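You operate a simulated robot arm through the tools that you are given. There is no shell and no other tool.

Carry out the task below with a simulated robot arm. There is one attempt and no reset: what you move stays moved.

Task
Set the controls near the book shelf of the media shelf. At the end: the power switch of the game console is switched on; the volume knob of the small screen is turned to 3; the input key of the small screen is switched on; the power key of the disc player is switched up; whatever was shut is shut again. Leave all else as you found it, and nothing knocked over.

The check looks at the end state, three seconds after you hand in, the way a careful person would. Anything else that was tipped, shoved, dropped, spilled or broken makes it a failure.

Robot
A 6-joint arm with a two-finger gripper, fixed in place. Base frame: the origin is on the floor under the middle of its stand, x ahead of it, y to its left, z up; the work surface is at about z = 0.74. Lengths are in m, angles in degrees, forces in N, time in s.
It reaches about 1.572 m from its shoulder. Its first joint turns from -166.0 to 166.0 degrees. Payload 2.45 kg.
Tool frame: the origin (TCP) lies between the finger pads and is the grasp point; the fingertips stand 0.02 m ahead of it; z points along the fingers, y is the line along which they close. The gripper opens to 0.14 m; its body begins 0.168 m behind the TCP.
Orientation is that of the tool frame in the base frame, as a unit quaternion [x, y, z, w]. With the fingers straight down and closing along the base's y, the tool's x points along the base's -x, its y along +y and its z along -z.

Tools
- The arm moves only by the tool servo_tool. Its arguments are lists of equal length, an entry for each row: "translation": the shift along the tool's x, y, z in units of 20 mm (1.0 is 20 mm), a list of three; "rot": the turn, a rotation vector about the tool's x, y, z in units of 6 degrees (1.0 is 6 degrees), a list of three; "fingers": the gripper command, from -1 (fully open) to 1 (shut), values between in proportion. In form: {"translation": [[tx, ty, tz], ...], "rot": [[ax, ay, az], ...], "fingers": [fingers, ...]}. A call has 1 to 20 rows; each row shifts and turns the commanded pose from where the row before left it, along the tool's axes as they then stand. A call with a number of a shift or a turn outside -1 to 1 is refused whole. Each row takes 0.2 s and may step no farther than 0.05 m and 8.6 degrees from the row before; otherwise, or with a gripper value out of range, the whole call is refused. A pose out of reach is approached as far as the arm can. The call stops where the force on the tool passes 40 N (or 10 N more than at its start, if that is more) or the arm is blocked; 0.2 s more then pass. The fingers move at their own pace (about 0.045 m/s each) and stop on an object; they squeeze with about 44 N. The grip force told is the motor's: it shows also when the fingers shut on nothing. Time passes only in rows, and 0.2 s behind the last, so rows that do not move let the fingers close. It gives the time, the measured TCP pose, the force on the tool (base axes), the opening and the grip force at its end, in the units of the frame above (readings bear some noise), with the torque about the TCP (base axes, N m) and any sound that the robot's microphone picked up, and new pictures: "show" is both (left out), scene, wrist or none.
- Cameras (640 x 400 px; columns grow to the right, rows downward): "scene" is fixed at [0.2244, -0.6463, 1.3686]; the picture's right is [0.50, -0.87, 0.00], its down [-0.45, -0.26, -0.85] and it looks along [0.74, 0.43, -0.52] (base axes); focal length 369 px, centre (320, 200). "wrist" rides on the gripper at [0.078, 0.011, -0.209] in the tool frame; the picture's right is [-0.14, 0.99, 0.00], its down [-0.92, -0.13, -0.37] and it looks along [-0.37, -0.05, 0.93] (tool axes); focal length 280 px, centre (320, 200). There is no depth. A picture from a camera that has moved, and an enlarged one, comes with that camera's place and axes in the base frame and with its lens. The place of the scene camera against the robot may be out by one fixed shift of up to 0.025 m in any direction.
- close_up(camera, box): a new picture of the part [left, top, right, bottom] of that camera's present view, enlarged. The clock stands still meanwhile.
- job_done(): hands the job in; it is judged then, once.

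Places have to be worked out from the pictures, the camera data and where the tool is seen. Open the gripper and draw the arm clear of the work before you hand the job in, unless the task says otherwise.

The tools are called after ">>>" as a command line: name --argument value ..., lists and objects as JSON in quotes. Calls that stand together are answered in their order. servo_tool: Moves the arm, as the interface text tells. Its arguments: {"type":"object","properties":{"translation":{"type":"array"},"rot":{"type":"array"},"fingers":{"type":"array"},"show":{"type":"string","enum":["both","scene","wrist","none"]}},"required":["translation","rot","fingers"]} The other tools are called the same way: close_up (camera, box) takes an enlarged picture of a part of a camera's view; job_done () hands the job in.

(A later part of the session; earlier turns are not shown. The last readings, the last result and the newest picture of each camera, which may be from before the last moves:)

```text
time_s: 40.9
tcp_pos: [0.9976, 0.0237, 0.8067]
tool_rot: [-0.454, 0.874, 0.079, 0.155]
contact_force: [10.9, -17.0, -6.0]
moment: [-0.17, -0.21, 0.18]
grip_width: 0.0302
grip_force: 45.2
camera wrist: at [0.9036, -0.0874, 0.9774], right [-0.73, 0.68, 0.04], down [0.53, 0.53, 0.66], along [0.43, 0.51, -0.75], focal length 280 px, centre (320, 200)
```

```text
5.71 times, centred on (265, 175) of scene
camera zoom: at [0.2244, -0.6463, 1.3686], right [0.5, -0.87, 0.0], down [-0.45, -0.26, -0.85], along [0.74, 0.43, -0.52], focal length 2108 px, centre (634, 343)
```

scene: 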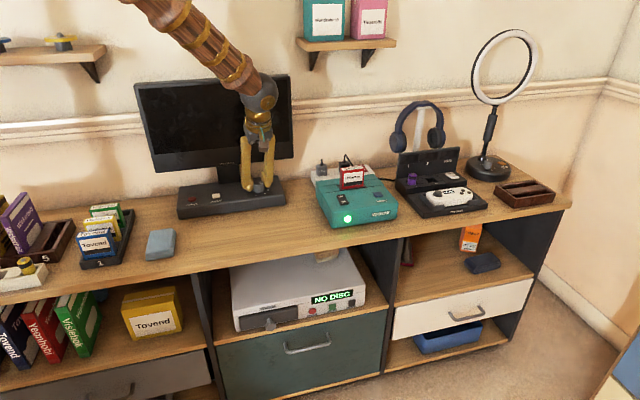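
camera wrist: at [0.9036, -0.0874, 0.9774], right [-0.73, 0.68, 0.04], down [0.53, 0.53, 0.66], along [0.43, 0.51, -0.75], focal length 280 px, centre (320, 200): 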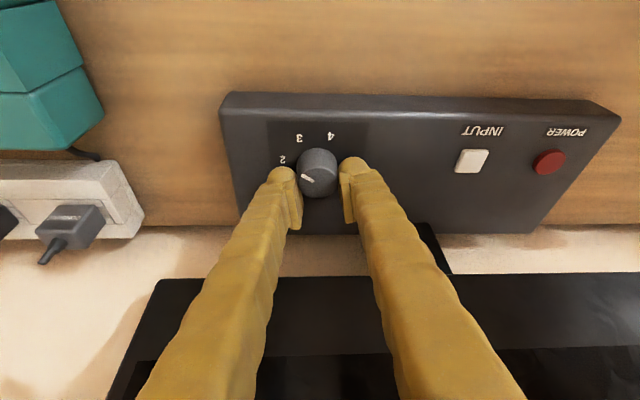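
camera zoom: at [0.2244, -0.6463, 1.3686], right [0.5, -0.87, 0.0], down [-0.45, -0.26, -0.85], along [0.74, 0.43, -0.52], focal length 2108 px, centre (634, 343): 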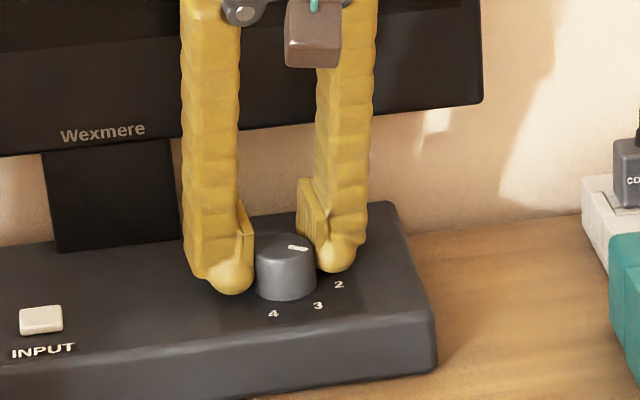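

The knob turns with the grip and the base has stayed put. I continue the remaining 25°, easing slightly to the right to shed the side load.

>>> servo_tool --translation '[[0, -0.05, 0], [0, -0.05, 0], [0, -0.05, 0], [0, -0.05, 0]]' --rot '[[0.3562, 0, 0.9789], [0.3562, 0, 0.9789], [0.3562, 0, 0.9789], [0.3562, 0, 0.9789]]' --fingers '[1, 1, 1, 1]'

>>> close_up --camera "wrist" --box '[220, 120, 420, 260]'

>>> close_up --camera "scene" --box '[220, 140, 310, 210]'

```text
time_s: 41.8
tcp_pos: [0.9998, 0.022, 0.8076]
tool_rot: [-0.298, 0.938, 0.052, 0.168]
contact_force: [5.7, -2.2, -1.7]
moment: [-0.07, -0.01, 0.06]
grip_width: 0.0304
grip_force: 45.2
stopped in row 4: the force on the tool passed its limit at 41 N (the readings are from after the stop); the commanded pose is now the measured one
camera wrist: at [0.874, -0.0523, 0.9773], right [-0.46, 0.88, 0.04], down [0.68, 0.32, 0.66], along [0.57, 0.34, -0.75], focal length 280 px, centre (320, 200)
```

scene: 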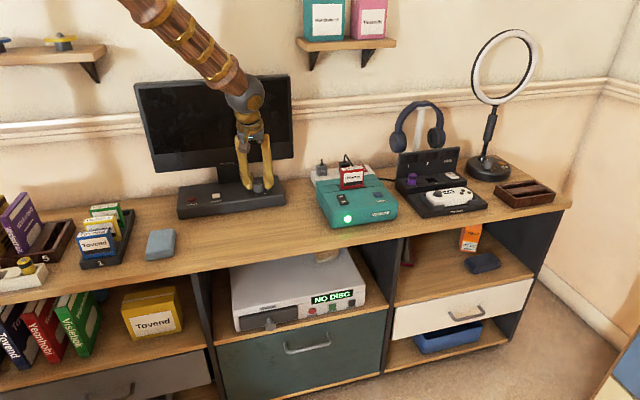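
wrist: 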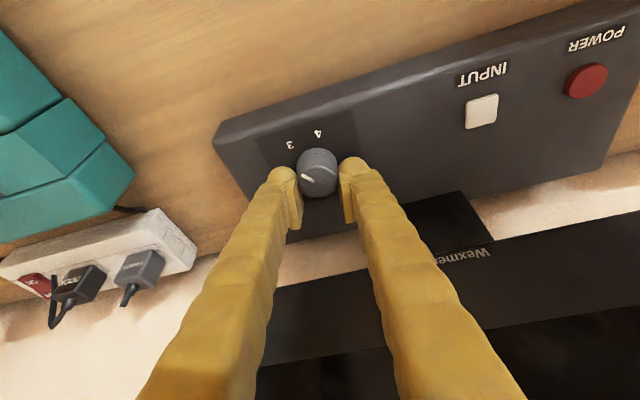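

```text
2.86 times, centred on (320, 190) of wrist
camera zoom: at [0.874, -0.0523, 0.9773], right [-0.46, 0.88, 0.04], down [0.68, 0.32, 0.66], along [0.57, 0.34, -0.75], focal length 801 px, centre (320, 229)
```

zoom: 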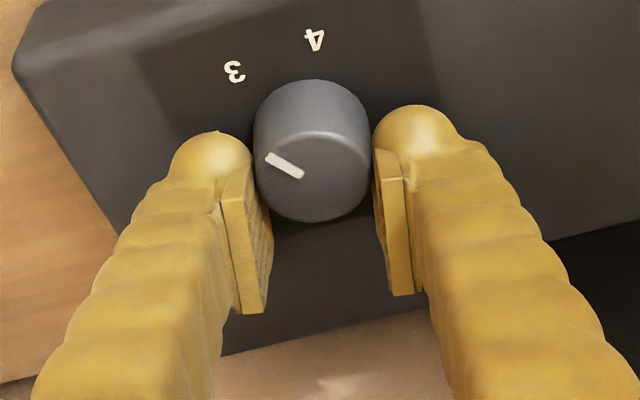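

```text
5.71 times, centred on (265, 175) of scene
camera zoom: at [0.2244, -0.6463, 1.3686], right [0.5, -0.87, 0.0], down [-0.45, -0.26, -0.85], along [0.74, 0.43, -0.52], focal length 2108 px, centre (634, 343)
```

zoom: 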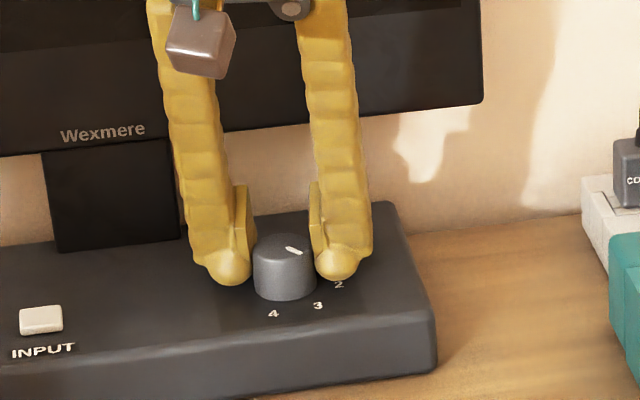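

It turned about 45° before a momentary load stopped it; the load has since eased to 6 N. I do the last 5° in two small steps.

>>> servo_tool --translation '[[0, -0.015, 0], [0, -0.015, 0], [0, 0, 0]]' --rot '[[0.151, 0, 0.415], [0.151, 0, 0.415], [0, 0, 0]]' --fingers '[1, 1, 1]'

>>> close_up --camera "wrist" --box '[220, 120, 420, 260]'

>>> close_up --camera "scene" --box '[240, 170, 290, 205]'

```text
time_s: 42.6
tcp_pos: [1.0015, 0.0221, 0.8066]
tool_rot: [-0.254, 0.951, 0.044, 0.17]
contact_force: [24.5, 0.1, -13.7]
moment: [0.07, -0.45, 0.12]
grip_width: 0.0302
grip_force: 44.9
camera wrist: at [0.868, -0.0411, 0.9773], right [-0.38, 0.92, 0.04], down [0.7, 0.26, 0.66], along [0.6, 0.28, -0.75], focal length 280 px, centre (320, 200)
```

scene: 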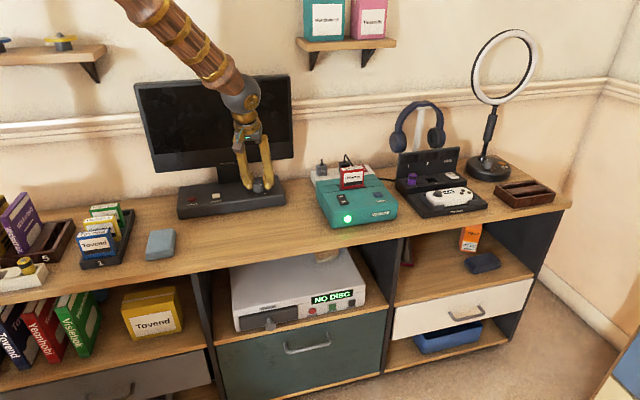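
wrist: 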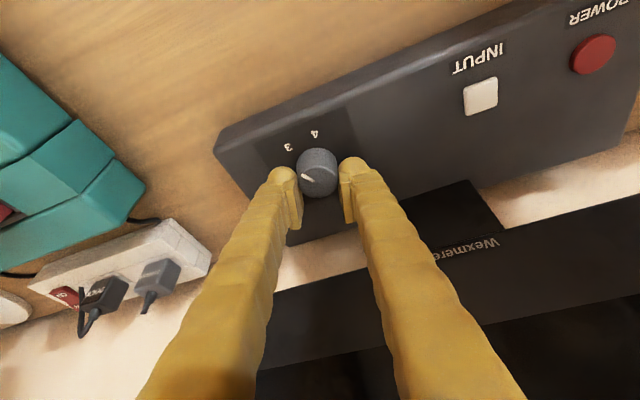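

```text
2.86 times, centred on (320, 190) of wrist
camera zoom: at [0.868, -0.0411, 0.9773], right [-0.38, 0.92, 0.04], down [0.7, 0.26, 0.66], along [0.6, 0.28, -0.75], focal length 801 px, centre (320, 229)
```

zoom: 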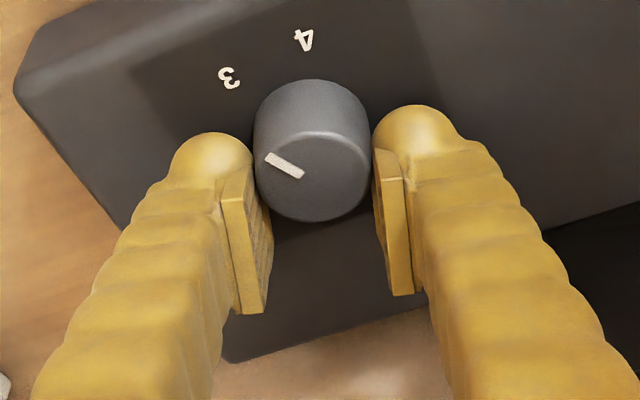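

```text
11.43 times, centred on (265, 188) of scene
camera zoom: at [0.2244, -0.6463, 1.3686], right [0.5, -0.87, 0.0], down [-0.45, -0.26, -0.85], along [0.74, 0.43, -0.52], focal length 4215 px, centre (949, 343)
```

zoom: 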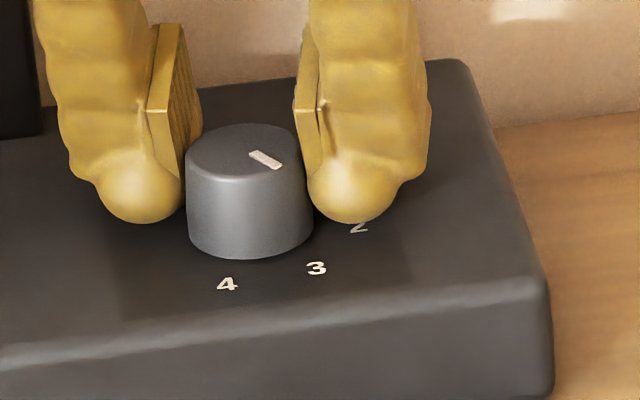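

The pointer now works out at about -104°, right on 3 (-105°). I open the fingers just a little (to 45 mm, to stay clear of the stand's neck) and hold still.

>>> servo_tool --translation '[[0, 0, 0], [0, 0, 0], [0, 0, 0]]' --rot '[[0, 0, 0], [0, 0, 0], [0, 0, 0]]' --fingers '[0.36, 0.36, 0.36]'

>>> close_up --camera "wrist" --box '[220, 120, 420, 260]'

>>> close_up --camera "scene" --box '[220, 140, 310, 210]'

```text
time_s: 43.4
tcp_pos: [1.0002, 0.0206, 0.8077]
tool_rot: [-0.254, 0.951, 0.044, 0.17]
contact_force: [0.0, 0.2, 0.3]
moment: [0.01, -0.04, 0.02]
grip_width: 0.0448
grip_force: 0.1
camera wrist: at [0.8674, -0.0411, 0.9775], right [-0.38, 0.92, 0.04], down [0.7, 0.26, 0.66], along [0.6, 0.28, -0.75], focal length 280 px, centre (320, 200)
```

scene: 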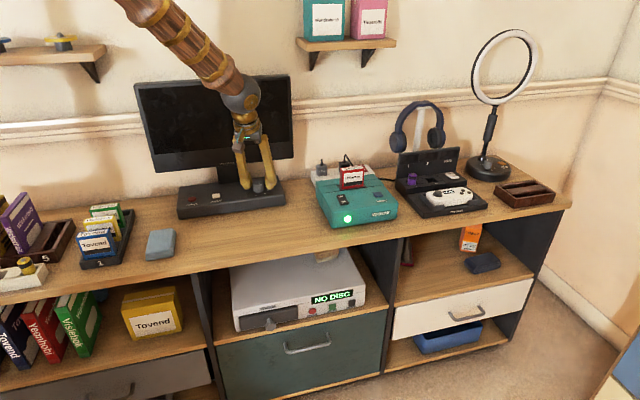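
wrist: 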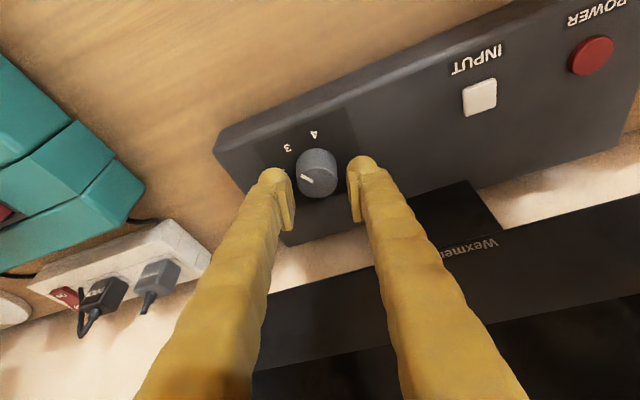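

```text
2.86 times, centred on (320, 190) of wrist
camera zoom: at [0.8674, -0.0411, 0.9775], right [-0.38, 0.92, 0.04], down [0.7, 0.26, 0.66], along [0.6, 0.28, -0.75], focal length 801 px, centre (320, 229)
```

zoom: 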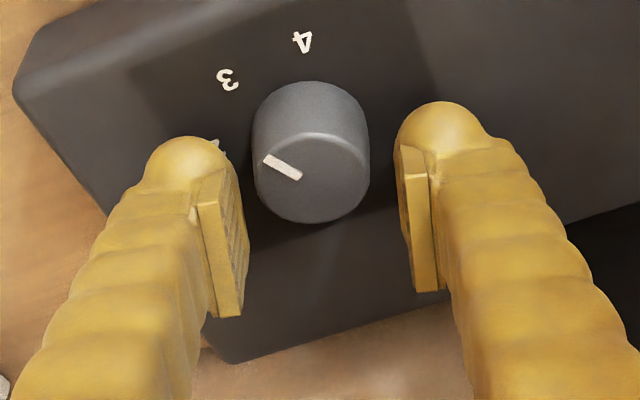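

```text
5.71 times, centred on (265, 175) of scene
camera zoom: at [0.2244, -0.6463, 1.3686], right [0.5, -0.87, 0.0], down [-0.45, -0.26, -0.85], along [0.74, 0.43, -0.52], focal length 2108 px, centre (634, 343)
```

zoom: 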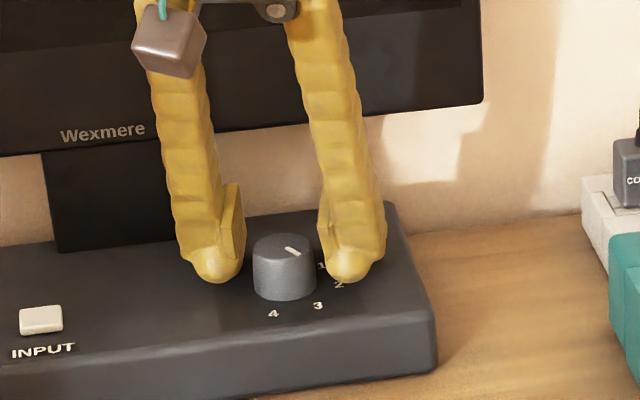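

Force dropped to zero and the knob stayed at 3. I lift straight up off the knob.

>>> servo_tool --translation '[[-0.103, 0, -0.282], [-0.103, 0, -0.282], [-0.205, 0, -0.564], [-0.205, 0, -0.564], [-0.205, 0, -0.564], [-0.205, 0, -0.564]]' --rot '[[0, 0, 0], [0, 0, 0], [0, 0, 0], [0, 0, 0], [0, 0, 0], [0, 0, 0]]' --fingers '[0.36, 0.36, 0.36, 0.36, 0.36, 0.36]'

>>> close_up --camera "wrist" --box '[240, 90, 390, 195]'

>>> close_up --camera "scene" --box '[240, 170, 290, 205]'

>>> close_up --camera "scene" --box '[160, 150, 320, 250]'

```text
time_s: 44.8
tcp_pos: [1.0017, 0.0203, 0.867]
tool_rot: [-0.253, 0.952, 0.044, 0.169]
contact_force: [0.6, -0.1, 0.3]
moment: [0.01, -0.03, -0.01]
grip_width: 0.0448
grip_force: 0.0
camera wrist: at [0.8689, -0.0411, 1.0369], right [-0.38, 0.92, 0.04], down [0.7, 0.26, 0.66], along [0.6, 0.28, -0.75], focal length 280 px, centre (320, 200)
```

scene: 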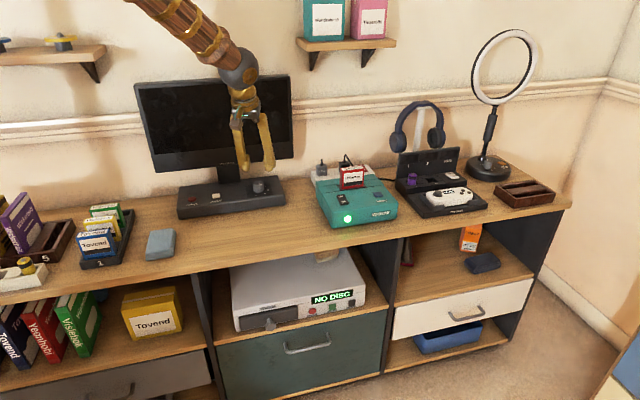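
wrist: 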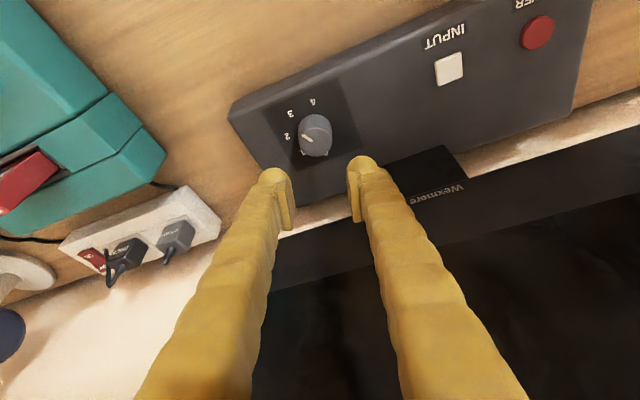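

```text
3.81 times, centred on (315, 142) of wrist
camera zoom: at [0.8689, -0.0411, 1.0369], right [-0.38, 0.92, 0.04], down [0.7, 0.26, 0.66], along [0.6, 0.28, -0.75], focal length 1068 px, centre (339, 419)
```

zoom: 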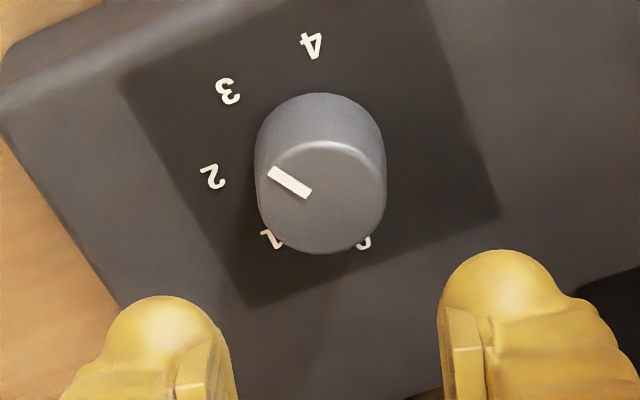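

```text
11.43 times, centred on (265, 188) of scene
camera zoom: at [0.2244, -0.6463, 1.3686], right [0.5, -0.87, 0.0], down [-0.45, -0.26, -0.85], along [0.74, 0.43, -0.52], focal length 4215 px, centre (949, 343)
```

zoom: 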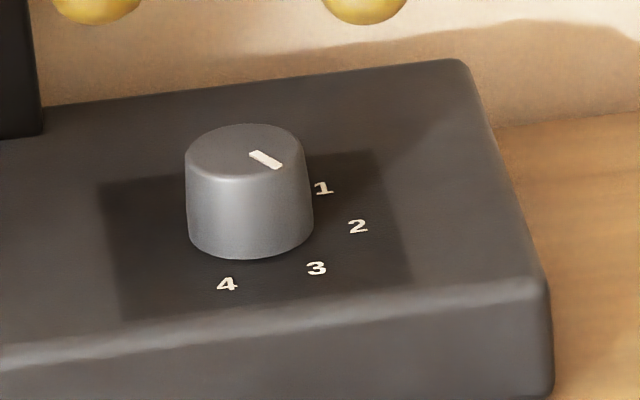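

```text
4.00 times, centred on (240, 200) of scene
camera zoom: at [0.2244, -0.6463, 1.3686], right [0.5, -0.87, 0.0], down [-0.45, -0.26, -0.85], along [0.74, 0.43, -0.52], focal length 1475 px, centre (640, 200)
```

zoom: 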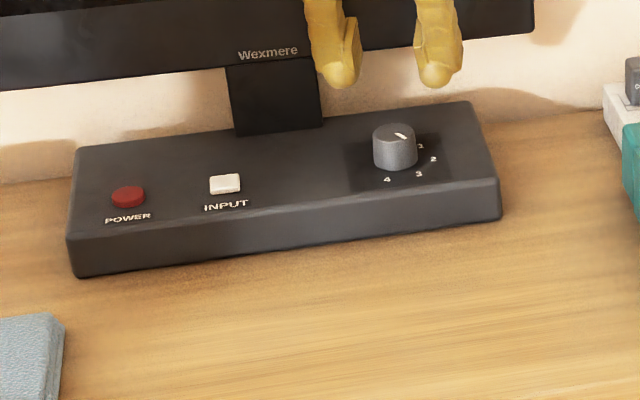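

The pointer reads on 3 within a few degrees and the screen has not shifted. I check the INPUT and POWER keys from this angle.

>>> close_up --camera "wrist" --box '[410, 0, 570, 100]'

```text
4.00 times, centred on (490, 50) of wrist
camera zoom: at [0.8689, -0.0411, 1.0369], right [-0.38, 0.92, 0.04], down [0.7, 0.26, 0.66], along [0.6, 0.28, -0.75], focal length 1122 px, centre (-360, 800)
```

zoom: 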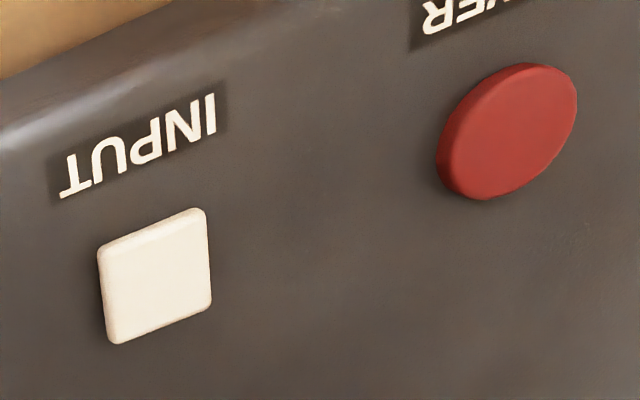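

The INPUT key stands out less than the POWER key (about 4 mm against 6 mm), which fits a latched-on key. Now for the disc player: I lift, retreat away from the shelf and shut the fingers.

>>> servo_tool --translation '[[-0.342, 0, -0.94], [-0.342, 0, -0.94], [-0.342, 0, -0.94], [0.988, -0.282, -0.36], [0.988, -0.282, -0.36], [0.988, -0.282, -0.36], [0.988, -0.282, -0.36], [0.988, -0.282, -0.36], [0.988, -0.282, -0.36], [0.988, -0.282, -0.36], [0.988, -0.282, -0.36], [0.988, -0.282, -0.36], [0.988, -0.282, -0.36], [0.988, -0.282, -0.36], [0.988, -0.282, -0.36], [0.988, -0.282, -0.36], [0.988, -0.282, -0.36], [0.988, -0.282, -0.36], [0.988, -0.282, -0.36], [0.988, -0.282, -0.36]]' --rot '[[0, 0, 0], [0, 0, 0], [0, 0, 0], [0, 0, 0], [0, 0, 0], [0, 0, 0], [0, 0, 0], [0, 0, 0], [0, 0, 0], [0, 0, 0], [0, 0, 0], [0, 0, 0], [0, 0, 0], [0, 0, 0], [0, 0, 0], [0, 0, 0], [0, 0, 0], [0, 0, 0], [0, 0, 0], [0, 0, 0]]' --fingers '[0.36, 0.36, 0.36, 0.36, 0.36, 0.36, 0.36, 0.36, 0.36, 0.36, 1, 1, 1, 1, 1, 1, 1, 1, 1, 1]'

```text
time_s: 49.0
tcp_pos: [0.736, -0.2405, 0.9269]
tool_rot: [-0.254, 0.951, 0.044, 0.17]
contact_force: [0.9, -0.3, -0.1]
moment: [0.0, -0.01, 0.01]
grip_width: 0.0
grip_force: 29.6
camera wrist: at [0.6038, -0.3023, 1.0969], right [-0.38, 0.92, 0.04], down [0.7, 0.26, 0.66], along [0.6, 0.28, -0.75], focal length 280 px, centre (320, 200)
```

scene: 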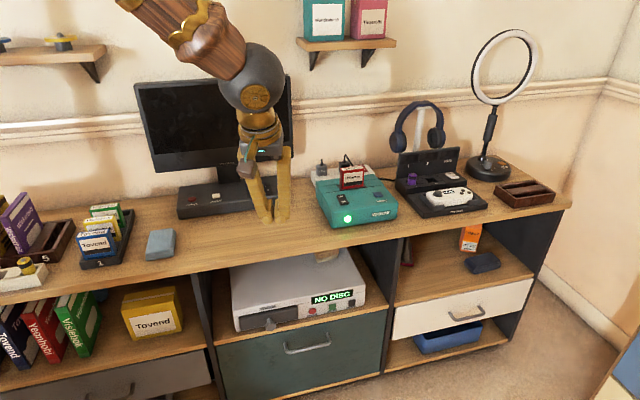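
wrist: 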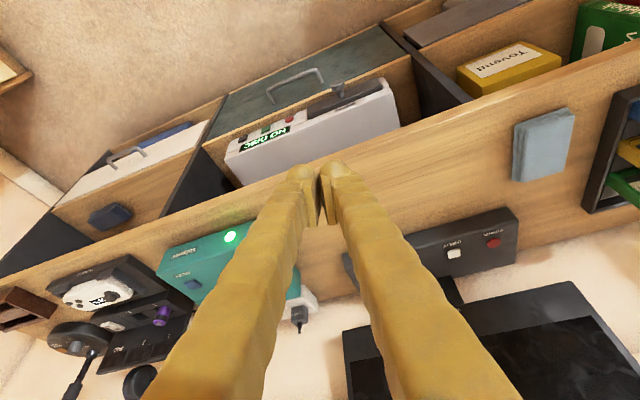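

From here the player's keys are visible; I zoom on them.

>>> close_up --camera "wrist" --box '[220, 70, 400, 190]'

>>> close_up --camera "wrist" --box '[235, 95, 315, 155]'

```text
3.33 times, centred on (310, 130) of wrist
camera zoom: at [0.6038, -0.3023, 1.0969], right [-0.38, 0.92, 0.04], down [0.7, 0.26, 0.66], along [0.6, 0.28, -0.75], focal length 935 px, centre (353, 433)
```

zoom: 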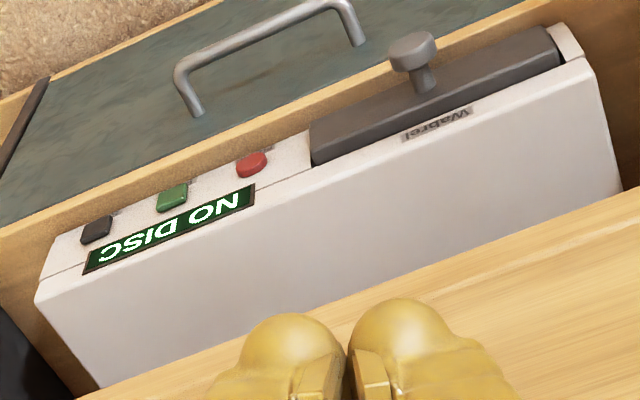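

```text
6.67 times, centred on (275, 125) of wrist
camera zoom: at [0.6038, -0.3023, 1.0969], right [-0.38, 0.92, 0.04], down [0.7, 0.26, 0.66], along [0.6, 0.28, -0.75], focal length 1869 px, centre (620, 700)
```

zoom: 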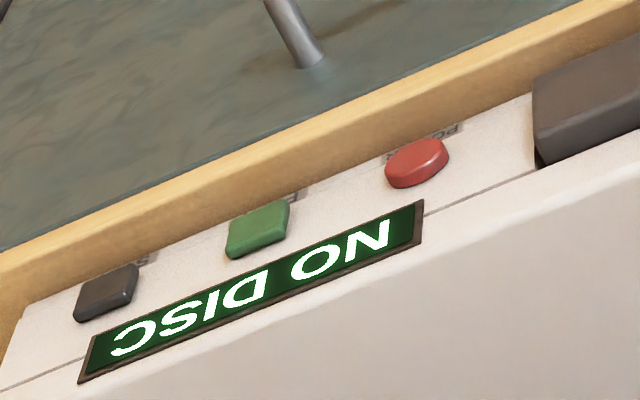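

The player's keys are visible: POWER is the round one beside the disc tray, at roughly (0.911, -0.223, 0.45). I square the tool to the shelf and pitch it to 70° so it can come at the front panel.

>>> servo_tool --translation '[[0, 0, 0], [0, 0, 0], [0, 0, 0], [0, 0, 0], [0, 0, 0], [0, 0, 0], [0, 0, 0], [0, 0, 0], [0, 0, 0], [0, 0, 0], [0, 0, 0], [0, 0, 0]]' --rot '[[-0.285, 0, -0.783], [-0.285, 0, -0.783], [-0.285, 0, -0.783], [0, -0.926, 0], [0, -0.926, 0], [0, -0.926, 0], [0, -0.926, 0], [0, -0.926, 0], [0, -0.926, 0], [0, -0.926, 0], [0, -0.926, 0], [0, -0.926, 0]]' --fingers '[1, 1, 1, 1, 1, 1, 1, 1, 1, 1, 1, 1]'

```text
time_s: 51.6
tcp_pos: [0.7371, -0.2401, 0.9266]
tool_rot: [-0.313, 0.756, 0.218, 0.533]
contact_force: [1.0, 0.8, 0.4]
moment: [-0.02, 0.04, -0.04]
grip_width: 0.0
grip_force: 29.7
camera wrist: at [0.5697, -0.3889, 0.9249], right [-0.67, 0.74, 0.12], down [0.06, -0.11, 0.99], along [0.74, 0.67, 0.03], focal length 280 px, centre (320, 200)
```

scene: 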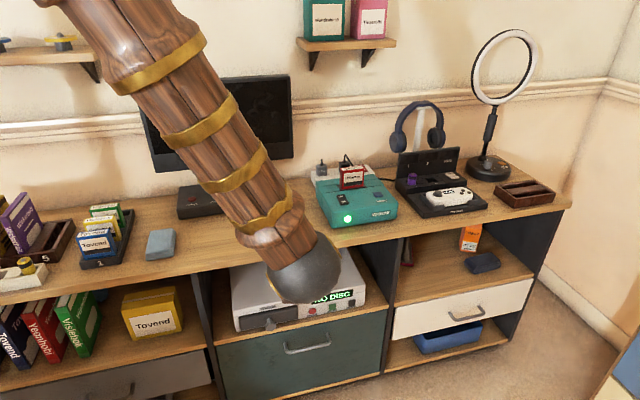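
wrist: 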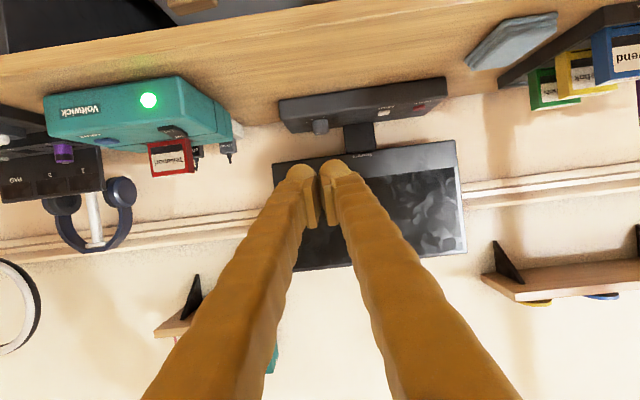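

The tool now points at the shelf front. I move right and down in front of the shelf, half of the way first.

>>> servo_tool --translation '[[0.953, -0.248, 0.371], [0.953, -0.248, 0.371], [0.953, -0.248, 0.371], [0.953, -0.248, 0.371], [0.953, -0.248, 0.371], [0.953, -0.248, 0.371], [0.953, -0.248, 0.371], [0.953, -0.248, 0.371], [0.953, -0.248, 0.371], [0.953, -0.248, 0.371], [0.953, -0.248, 0.371]]' --rot '[[0, 0, 0], [0, 0, 0], [0, 0, 0], [0, 0, 0], [0, 0, 0], [0, 0, 0], [0, 0, 0], [0, 0, 0], [0, 0, 0], [0, 0, 0], [0, 0, 0]]' --fingers '[1, 1, 1, 1, 1, 1, 1, 1, 1, 1, 1]'

```text
time_s: 54.0
tcp_pos: [0.7787, -0.2752, 0.7009]
tool_rot: [-0.313, 0.756, 0.218, 0.533]
contact_force: [-0.9, -0.3, -0.5]
moment: [-0.01, 0.01, -0.01]
grip_width: 0.0
grip_force: 29.6
camera wrist: at [0.6121, -0.425, 0.6991], right [-0.67, 0.74, 0.12], down [0.06, -0.11, 0.99], along [0.74, 0.67, 0.03], focal length 280 px, centre (320, 200)
```

scene: 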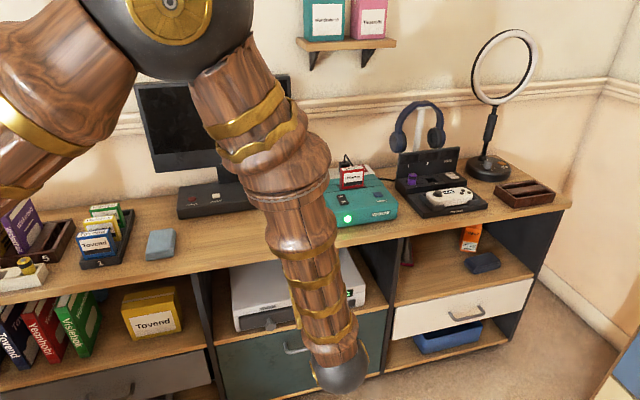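
wrist: 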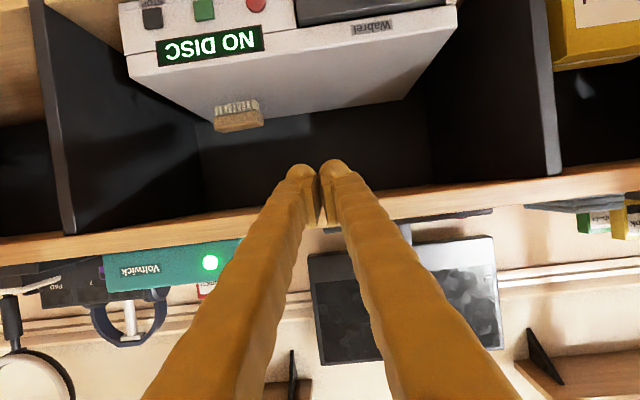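

Clear so far. I continue down toward the player's level.

>>> servo_tool --translation '[[0.953, -0.248, 0.371], [0.953, -0.248, 0.371], [0.953, -0.248, 0.371], [0.953, -0.248, 0.371], [0.953, -0.248, 0.371], [0.953, -0.248, 0.371], [0.953, -0.248, 0.371], [0.953, -0.248, 0.371]]' --rot '[[0, 0, 0], [0, 0, 0], [0, 0, 0], [0, 0, 0], [0, 0, 0], [0, 0, 0], [0, 0, 0], [0, 0, 0]]' --fingers '[1, 1, 1, 1, 1, 1, 1, 1]'

>>> close_up --camera "wrist" --box '[130, 60, 350, 200]'

```text
time_s: 55.8
tcp_pos: [0.8128, -0.301, 0.5384]
tool_rot: [-0.312, 0.756, 0.218, 0.532]
contact_force: [0.4, -0.4, 0.2]
moment: [-0.02, -0.01, 0.0]
grip_width: 0.0
grip_force: 29.9
camera wrist: at [0.6455, -0.4496, 0.536], right [-0.67, 0.74, 0.13], down [0.06, -0.11, 0.99], along [0.74, 0.67, 0.03], focal length 280 px, centre (320, 200)
```

scene: 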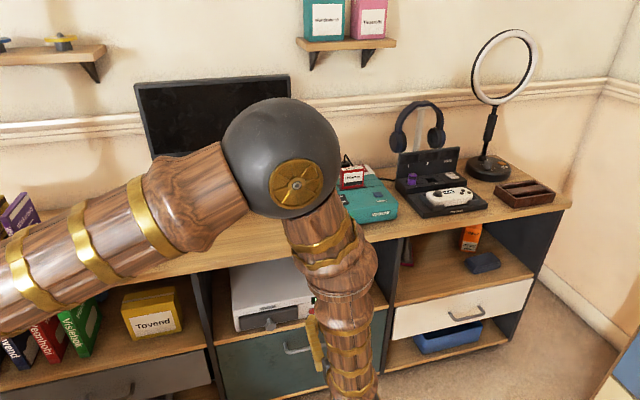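
wrist: 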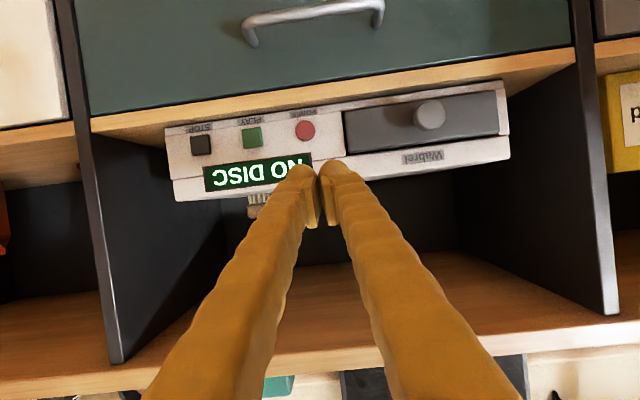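

```text
2.86 times, centred on (240, 130) of wrist
camera zoom: at [0.6455, -0.4496, 0.536], right [-0.67, 0.74, 0.13], down [0.06, -0.11, 0.99], along [0.74, 0.67, 0.03], focal length 801 px, centre (549, 400)
```

zoom: 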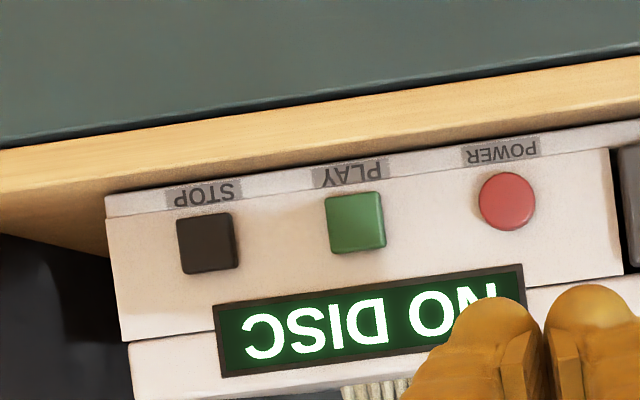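

The keys are in plain view. To judge how far POWER stands out compared with PLAY and STOP, I slide left for a more sidelong view.

>>> servo_tool --translation '[[0, 0.94, 0], [0, 0.94, 0], [0, 0.94, 0], [0, 0.94, 0], [0, 0.94, 0], [0, 0.94, 0], [0, 0.94, 0], [0, 0.94, 0]]' --rot '[[0, 0, 0], [0, 0, 0], [0, 0, 0], [0, 0, 0], [0, 0, 0], [0, 0, 0], [0, 0, 0], [0, 0, 0]]' --fingers '[1, 1, 1, 1, 1, 1, 1, 1]' --show "wrist"

>>> close_up --camera "wrist" --box '[60, 90, 260, 210]'

>>> close_up --camera "wrist" --box '[80, 120, 180, 190]'

```text
time_s: 57.6
tcp_pos: [0.7919, -0.2704, 0.5885]
tool_rot: [-0.311, 0.758, 0.225, 0.527]
contact_force: [0.0, 0.3, 0.3]
moment: [-0.01, 0.02, -0.02]
grip_width: 0.0
grip_force: 29.2
out of reach, approached as far as the arm can: row 1, 2, 3, 4, 5, 6, 7, 8
camera wrist: at [0.626, -0.4206, 0.5875], right [-0.67, 0.73, 0.14], down [0.08, -0.12, 0.99], along [0.74, 0.67, 0.02], focal length 280 px, centre (320, 200)
```

wrist: 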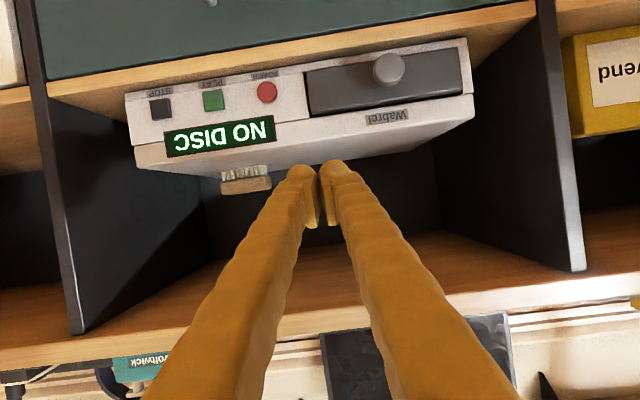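

```text
3.20 times, centred on (160, 150) of wrist
camera zoom: at [0.626, -0.4206, 0.5875], right [-0.67, 0.73, 0.14], down [0.08, -0.12, 0.99], along [0.74, 0.67, 0.02], focal length 897 px, centre (832, 360)
```

zoom: 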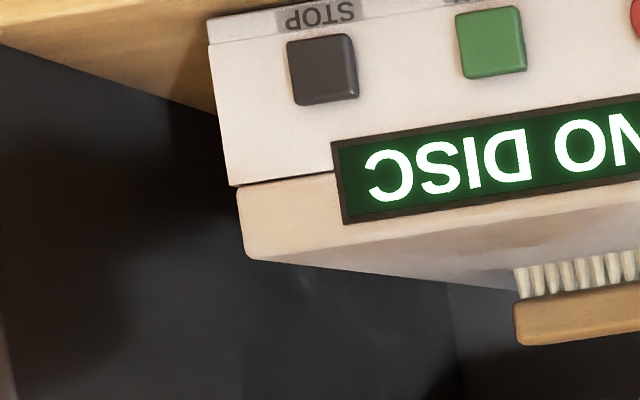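

```text
5.71 times, centred on (130, 155) of wrist
camera zoom: at [0.626, -0.4206, 0.5875], right [-0.67, 0.73, 0.14], down [0.08, -0.12, 0.99], along [0.74, 0.67, 0.02], focal length 1602 px, centre (1406, 457)
```

zoom: 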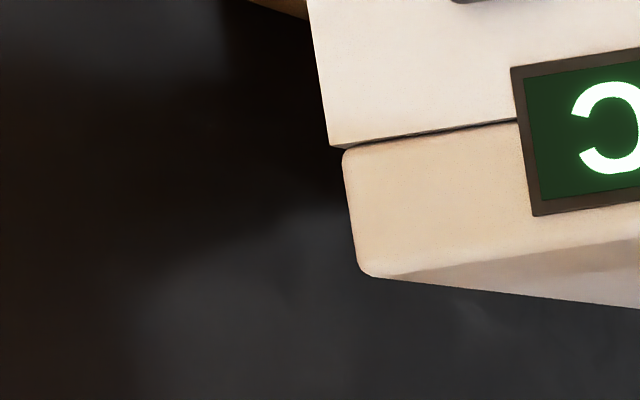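

The arm ran out of travel that way and rose instead, but this gives a view from above the keys. I zoom on all three keys before going back.

>>> close_up --camera "wrist" --box '[240, 65, 300, 110]'

>>> close_up --camera "wrist" --box '[185, 75, 245, 120]'

>>> close_up --camera "wrist" --box '[130, 80, 190, 125]'

```text
8.89 times, centred on (270, 88) of wrist
camera zoom: at [0.626, -0.4206, 0.5875], right [-0.67, 0.73, 0.14], down [0.08, -0.12, 0.99], along [0.74, 0.67, 0.02], focal length 2492 px, centre (764, 1200)
```

zoom: 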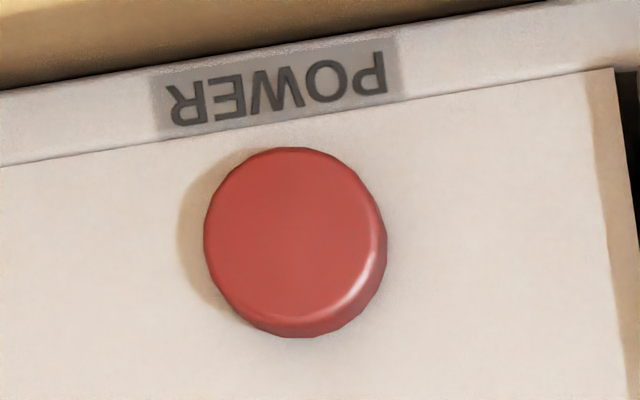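

```text
8.89 times, centred on (215, 98) of wrist
camera zoom: at [0.626, -0.4206, 0.5875], right [-0.67, 0.73, 0.14], down [0.08, -0.12, 0.99], along [0.74, 0.67, 0.02], focal length 2492 px, centre (1253, 1111)
```

zoom: 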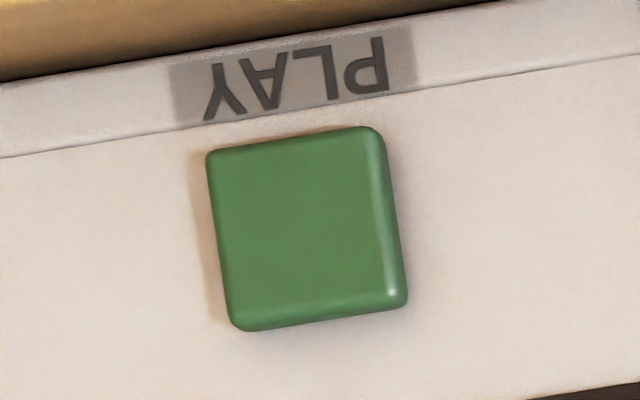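

```text
8.89 times, centred on (160, 102) of wrist
camera zoom: at [0.626, -0.4206, 0.5875], right [-0.67, 0.73, 0.14], down [0.08, -0.12, 0.99], along [0.74, 0.67, 0.02], focal length 2492 px, centre (1742, 1067)
```

zoom: 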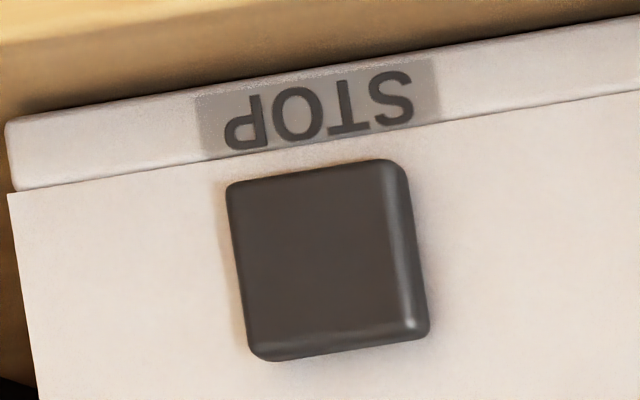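

Shadows suggest POWER stands out at least as far as PLAY and STOP, so I need a true grazing view. First I return to the reachable spot on the right and rise again.

>>> servo_tool --translation '[[0, -0.94, 0], [0, -0.94, 0], [0, -0.94, 0], [0, -0.94, 0], [0, -0.94, 0], [0, -0.94, 0], [0, -0.94, 0], [0, -0.94, 0], [-0.9397, 0, -0.342], [-0.9397, 0, -0.342], [-0.9397, 0, -0.342], [-0.9397, 0, -0.342], [-0.9397, 0, -0.342], [-0.9397, 0, -0.342], [-0.9397, 0, -0.342], [-0.9397, 0, -0.342], [-0.9397, 0, -0.342], [-0.9397, 0, -0.342], [-0.9397, 0, -0.342], [-0.9397, 0, -0.342]]' --rot '[[0, 0, 0], [0, 0, 0], [0, 0, 0], [0, 0, 0], [0, 0, 0], [0, 0, 0], [0, 0, 0], [0, 0, 0], [0, 0, 0], [0, 0, 0], [0, 0, 0], [0, 0, 0], [0, 0, 0], [0, 0, 0], [0, 0, 0], [0, 0, 0], [0, 0, 0], [0, 0, 0], [0, 0, 0], [0, 0, 0]]' --fingers '[1, 1, 1, 1, 1, 1, 1, 1, 1, 1, 1, 1, 1, 1, 1, 1, 1, 1, 1, 1]'

```text
time_s: 61.8
tcp_pos: [0.8974, -0.3765, 0.8277]
tool_rot: [-0.313, 0.756, 0.218, 0.532]
contact_force: [-0.6, -0.3, 0.4]
moment: [0.04, -0.03, 0.0]
grip_width: 0.0
grip_force: 28.9
camera wrist: at [0.7307, -0.5255, 0.8261], right [-0.67, 0.74, 0.13], down [0.06, -0.11, 0.99], along [0.74, 0.67, 0.03], focal length 280 px, centre (320, 200)
```

scene: 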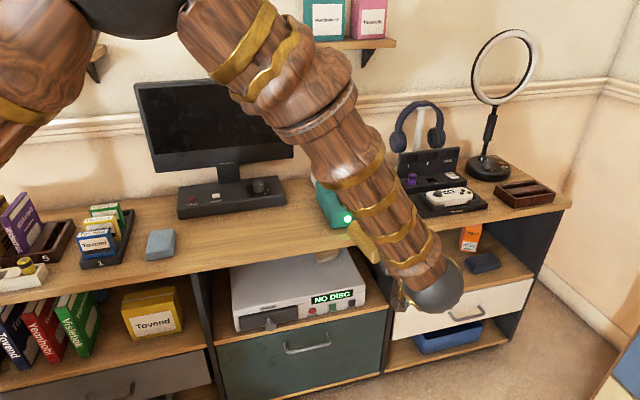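
wrist: 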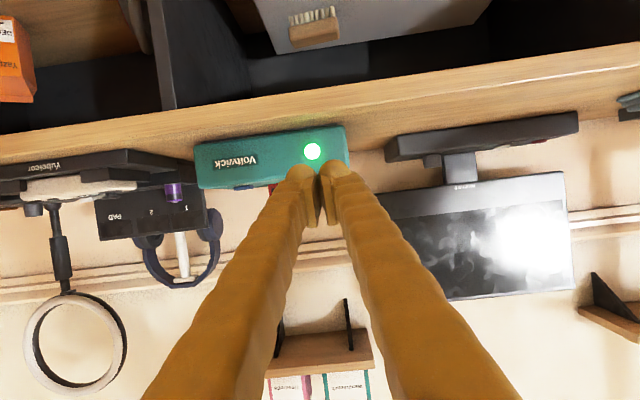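

I go up, left and pitch back to 20°, to look down steeply along the player's front and compare the keys at a grazing angle.

>>> servo_tool --translation '[[-0.9397, 0.9, -0.342], [-0.9397, 0.9, -0.342], [-0.9397, 0.9, -0.342], [-0.9397, 0.9, -0.342], [-0.9397, 0.9, -0.342], [0, 0, 0], [0, 0, 0], [0, 0, 0], [0, 0, 0], [0, 0, 0], [0, 0, 0], [0, 0, 0], [0, 0, 0], [0, 0, 0]]' --rot '[[0, 0, 0], [0, 0, 0], [0, 0, 0], [0, 0, 0], [0, 0, 0], [0, 0.926, 0], [0, 0.926, 0], [0, 0.926, 0], [0, 0.926, 0], [0, 0.926, 0], [0, 0.926, 0], [0, 0.926, 0], [0, 0.926, 0], [0, 0.926, 0]]' --fingers '[1, 1, 1, 1, 1, 1, 1, 1, 1, 1, 1, 1, 1, 1]' --show "wrist"

```text
time_s: 64.8
tcp_pos: [0.8334, -0.3121, 0.9272]
tool_rot: [-0.376, 0.91, 0.065, 0.162]
contact_force: [-0.7, -0.1, -0.9]
moment: [-0.01, 0.0, -0.02]
grip_width: 0.0
grip_force: 29.8
camera wrist: at [0.7215, -0.4069, 1.0982], right [-0.61, 0.79, 0.04], down [0.61, 0.43, 0.66], along [0.51, 0.43, -0.75], focal length 280 px, centre (320, 200)
```

wrist: 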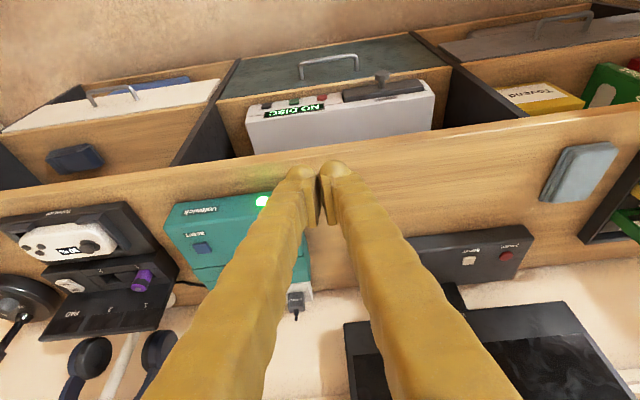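

The player's front edge is visible steeply from above. I zoom in on its three keys, and on the screen's two keys as well.

>>> close_up --camera "wrist" --box '[240, 80, 350, 120]'

>>> close_up --camera "wrist" --box '[305, 82, 345, 107]'

>>> close_up --camera "wrist" --box '[245, 90, 305, 115]'

>>> close_up --camera "wrist" --box '[450, 235, 530, 285]'

```text
5.82 times, centred on (295, 100) of wrist
camera zoom: at [0.7215, -0.4069, 1.0982], right [-0.61, 0.79, 0.04], down [0.61, 0.43, 0.66], along [0.51, 0.43, -0.75], focal length 1631 px, centre (466, 782)
```

zoom: 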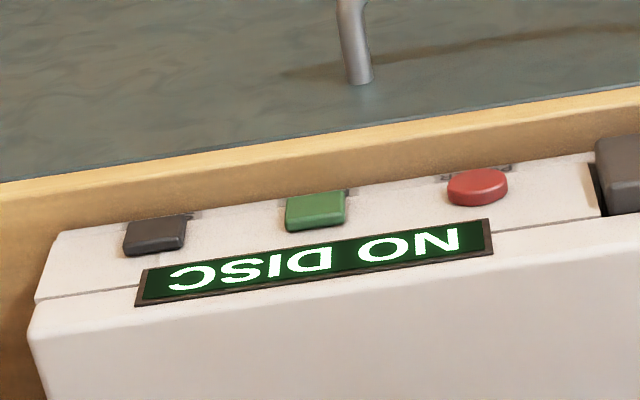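

```text
16.00 times, centred on (325, 94) of wrist
camera zoom: at [0.7215, -0.4069, 1.0982], right [-0.61, 0.79, 0.04], down [0.61, 0.43, 0.66], along [0.51, 0.43, -0.75], focal length 4486 px, centre (240, 1888)
```

zoom: 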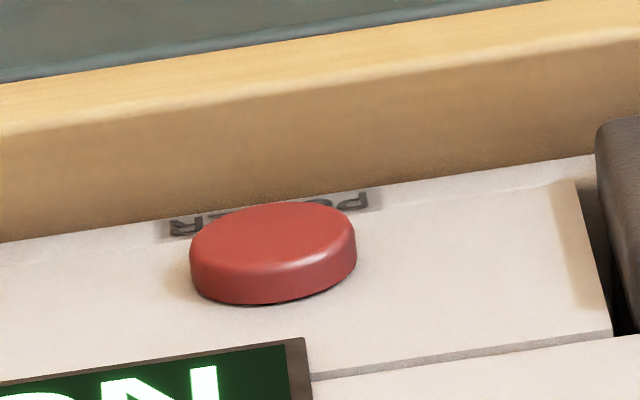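

```text
10.67 times, centred on (275, 102) of wrist
camera zoom: at [0.7215, -0.4069, 1.0982], right [-0.61, 0.79, 0.04], down [0.61, 0.43, 0.66], along [0.51, 0.43, -0.75], focal length 2991 px, centre (800, 1240)
```

zoom: 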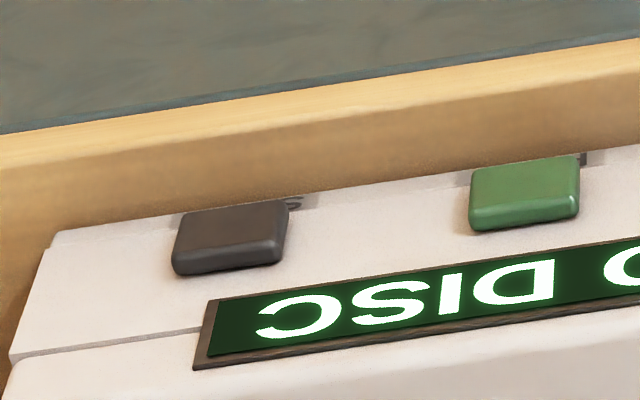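

```text
8.00 times, centred on (490, 260) of wrist
camera zoom: at [0.7215, -0.4069, 1.0982], right [-0.61, 0.79, 0.04], down [0.61, 0.43, 0.66], along [0.51, 0.43, -0.75], focal length 2243 px, centre (-1040, -280)
```

zoom: 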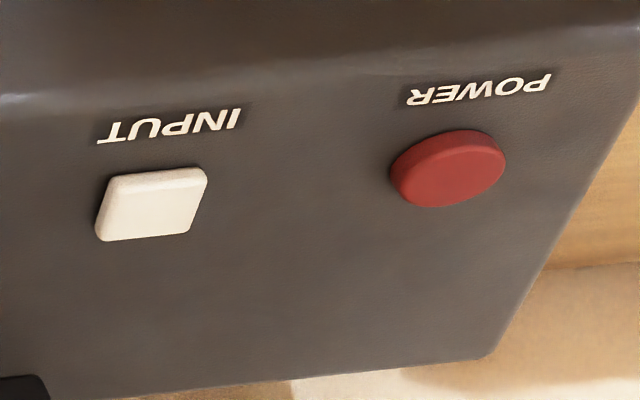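

Side heights look similar for all keys here, so I need a near-horizontal look at the INPUT and POWER keys of the screen to be sure about INPUT. I pitch back to 70° and slide left at about z = 0.87 in front of the table.

>>> servo_tool --translation '[[0, 0, 0], [0, 0, 0], [0, 0, 0], [0, 0, 0], [0, 0, 0], [0, 0, 0], [0, 0, 0], [0, 0, 0], [0, 0, 0], [0.28, 0.958, 0.1], [0.28, 0.958, 0.1], [0.28, 0.958, 0.1], [0.28, 0.958, 0.1], [0.28, 0.958, 0.1], [0.28, 0.958, 0.1], [0.28, 0.958, 0.1], [0.28, 0.958, 0.1], [0.28, 0.958, 0.1], [0.28, 0.958, 0.1]]' --rot '[[0, -0.926, 0], [0, -0.926, 0], [0, -0.926, 0], [0, -0.926, 0], [0, -0.926, 0], [0, -0.926, 0], [0, -0.926, 0], [0, -0.926, 0], [0, -0.926, 0], [0, 0, 0], [0, 0, 0], [0, 0, 0], [0, 0, 0], [0, 0, 0], [0, 0, 0], [0, 0, 0], [0, 0, 0], [0, 0, 0], [0, 0, 0]]' --fingers '[1, 1, 1, 1, 1, 1, 1, 1, 1, 1, 1, 1, 1, 1, 1, 1, 1, 1, 1]'

```text
time_s: 68.8
tcp_pos: [0.6962, -0.1763, 0.8675]
tool_rot: [-0.313, 0.756, 0.218, 0.532]
contact_force: [-1.2, 0.6, 0.0]
moment: [-0.03, -0.03, -0.01]
grip_width: 0.0
grip_force: 30.1
camera wrist: at [0.5303, -0.3254, 0.8655], right [-0.67, 0.74, 0.13], down [0.06, -0.11, 0.99], along [0.74, 0.67, 0.03], focal length 280 px, centre (320, 200)
```

scene: 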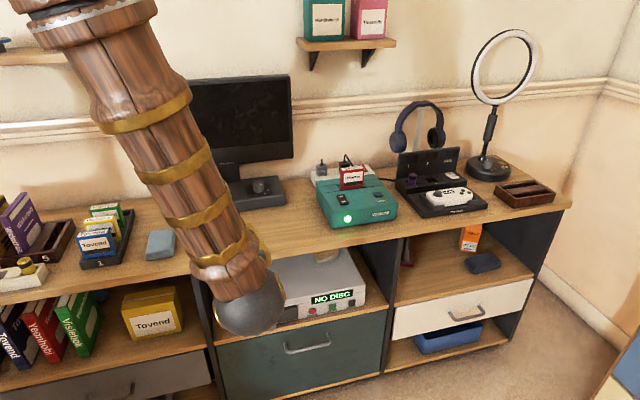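
wrist: 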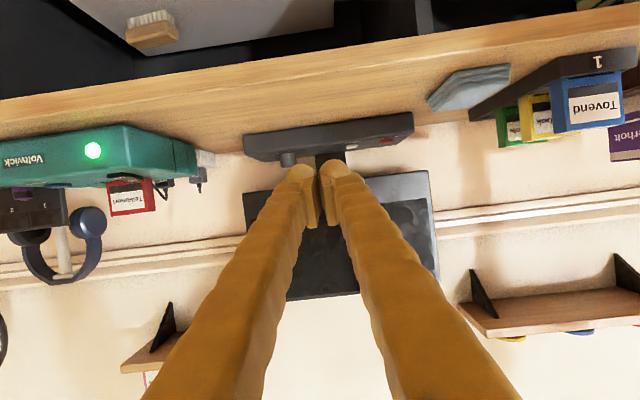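

The view is nearly horizontal along the screen's base; I zoom on its keys and knob.

>>> close_up --camera "wrist" --box '[240, 105, 420, 185]'

>>> close_up --camera "wrist" --box '[340, 125, 400, 165]'

>>> close_up --camera "wrist" --box '[370, 125, 410, 155]'

```text
3.56 times, centred on (330, 145) of wrist
camera zoom: at [0.5303, -0.3254, 0.8655], right [-0.67, 0.74, 0.13], down [0.06, -0.11, 0.99], along [0.74, 0.67, 0.03], focal length 997 px, centre (284, 396)
```

zoom: 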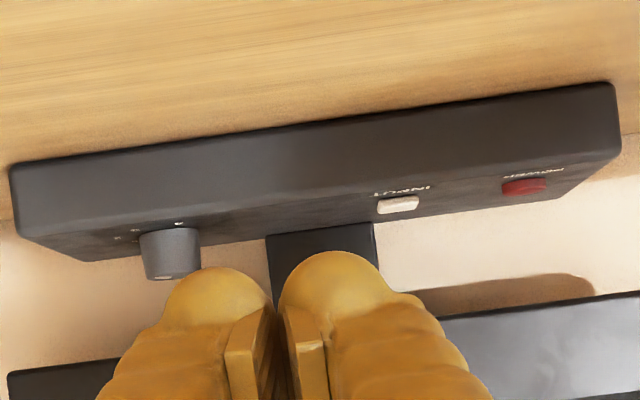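

```text
10.00 times, centred on (370, 145) of wrist
camera zoom: at [0.5303, -0.3254, 0.8655], right [-0.67, 0.74, 0.13], down [0.06, -0.11, 0.99], along [0.74, 0.67, 0.03], focal length 2804 px, centre (-180, 750)
```

zoom: 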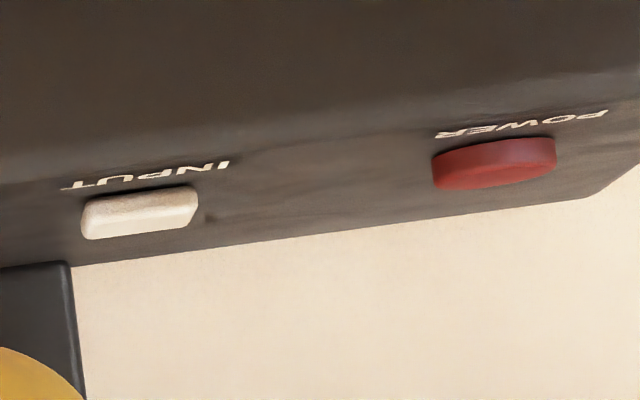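

```text
13.33 times, centred on (390, 140) of wrist
camera zoom: at [0.5303, -0.3254, 0.8655], right [-0.67, 0.74, 0.13], down [0.06, -0.11, 0.99], along [0.74, 0.67, 0.03], focal length 3738 px, centre (-613, 1000)
```

zoom: 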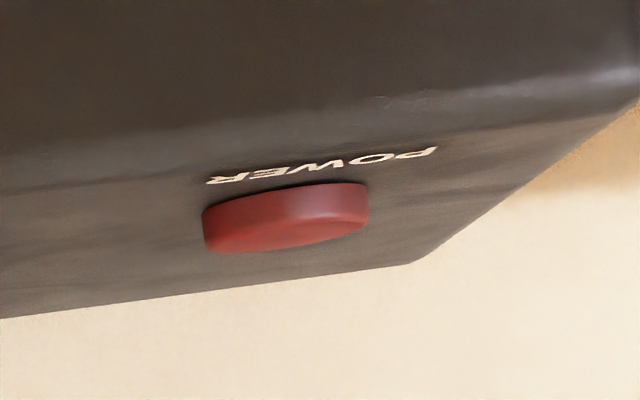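

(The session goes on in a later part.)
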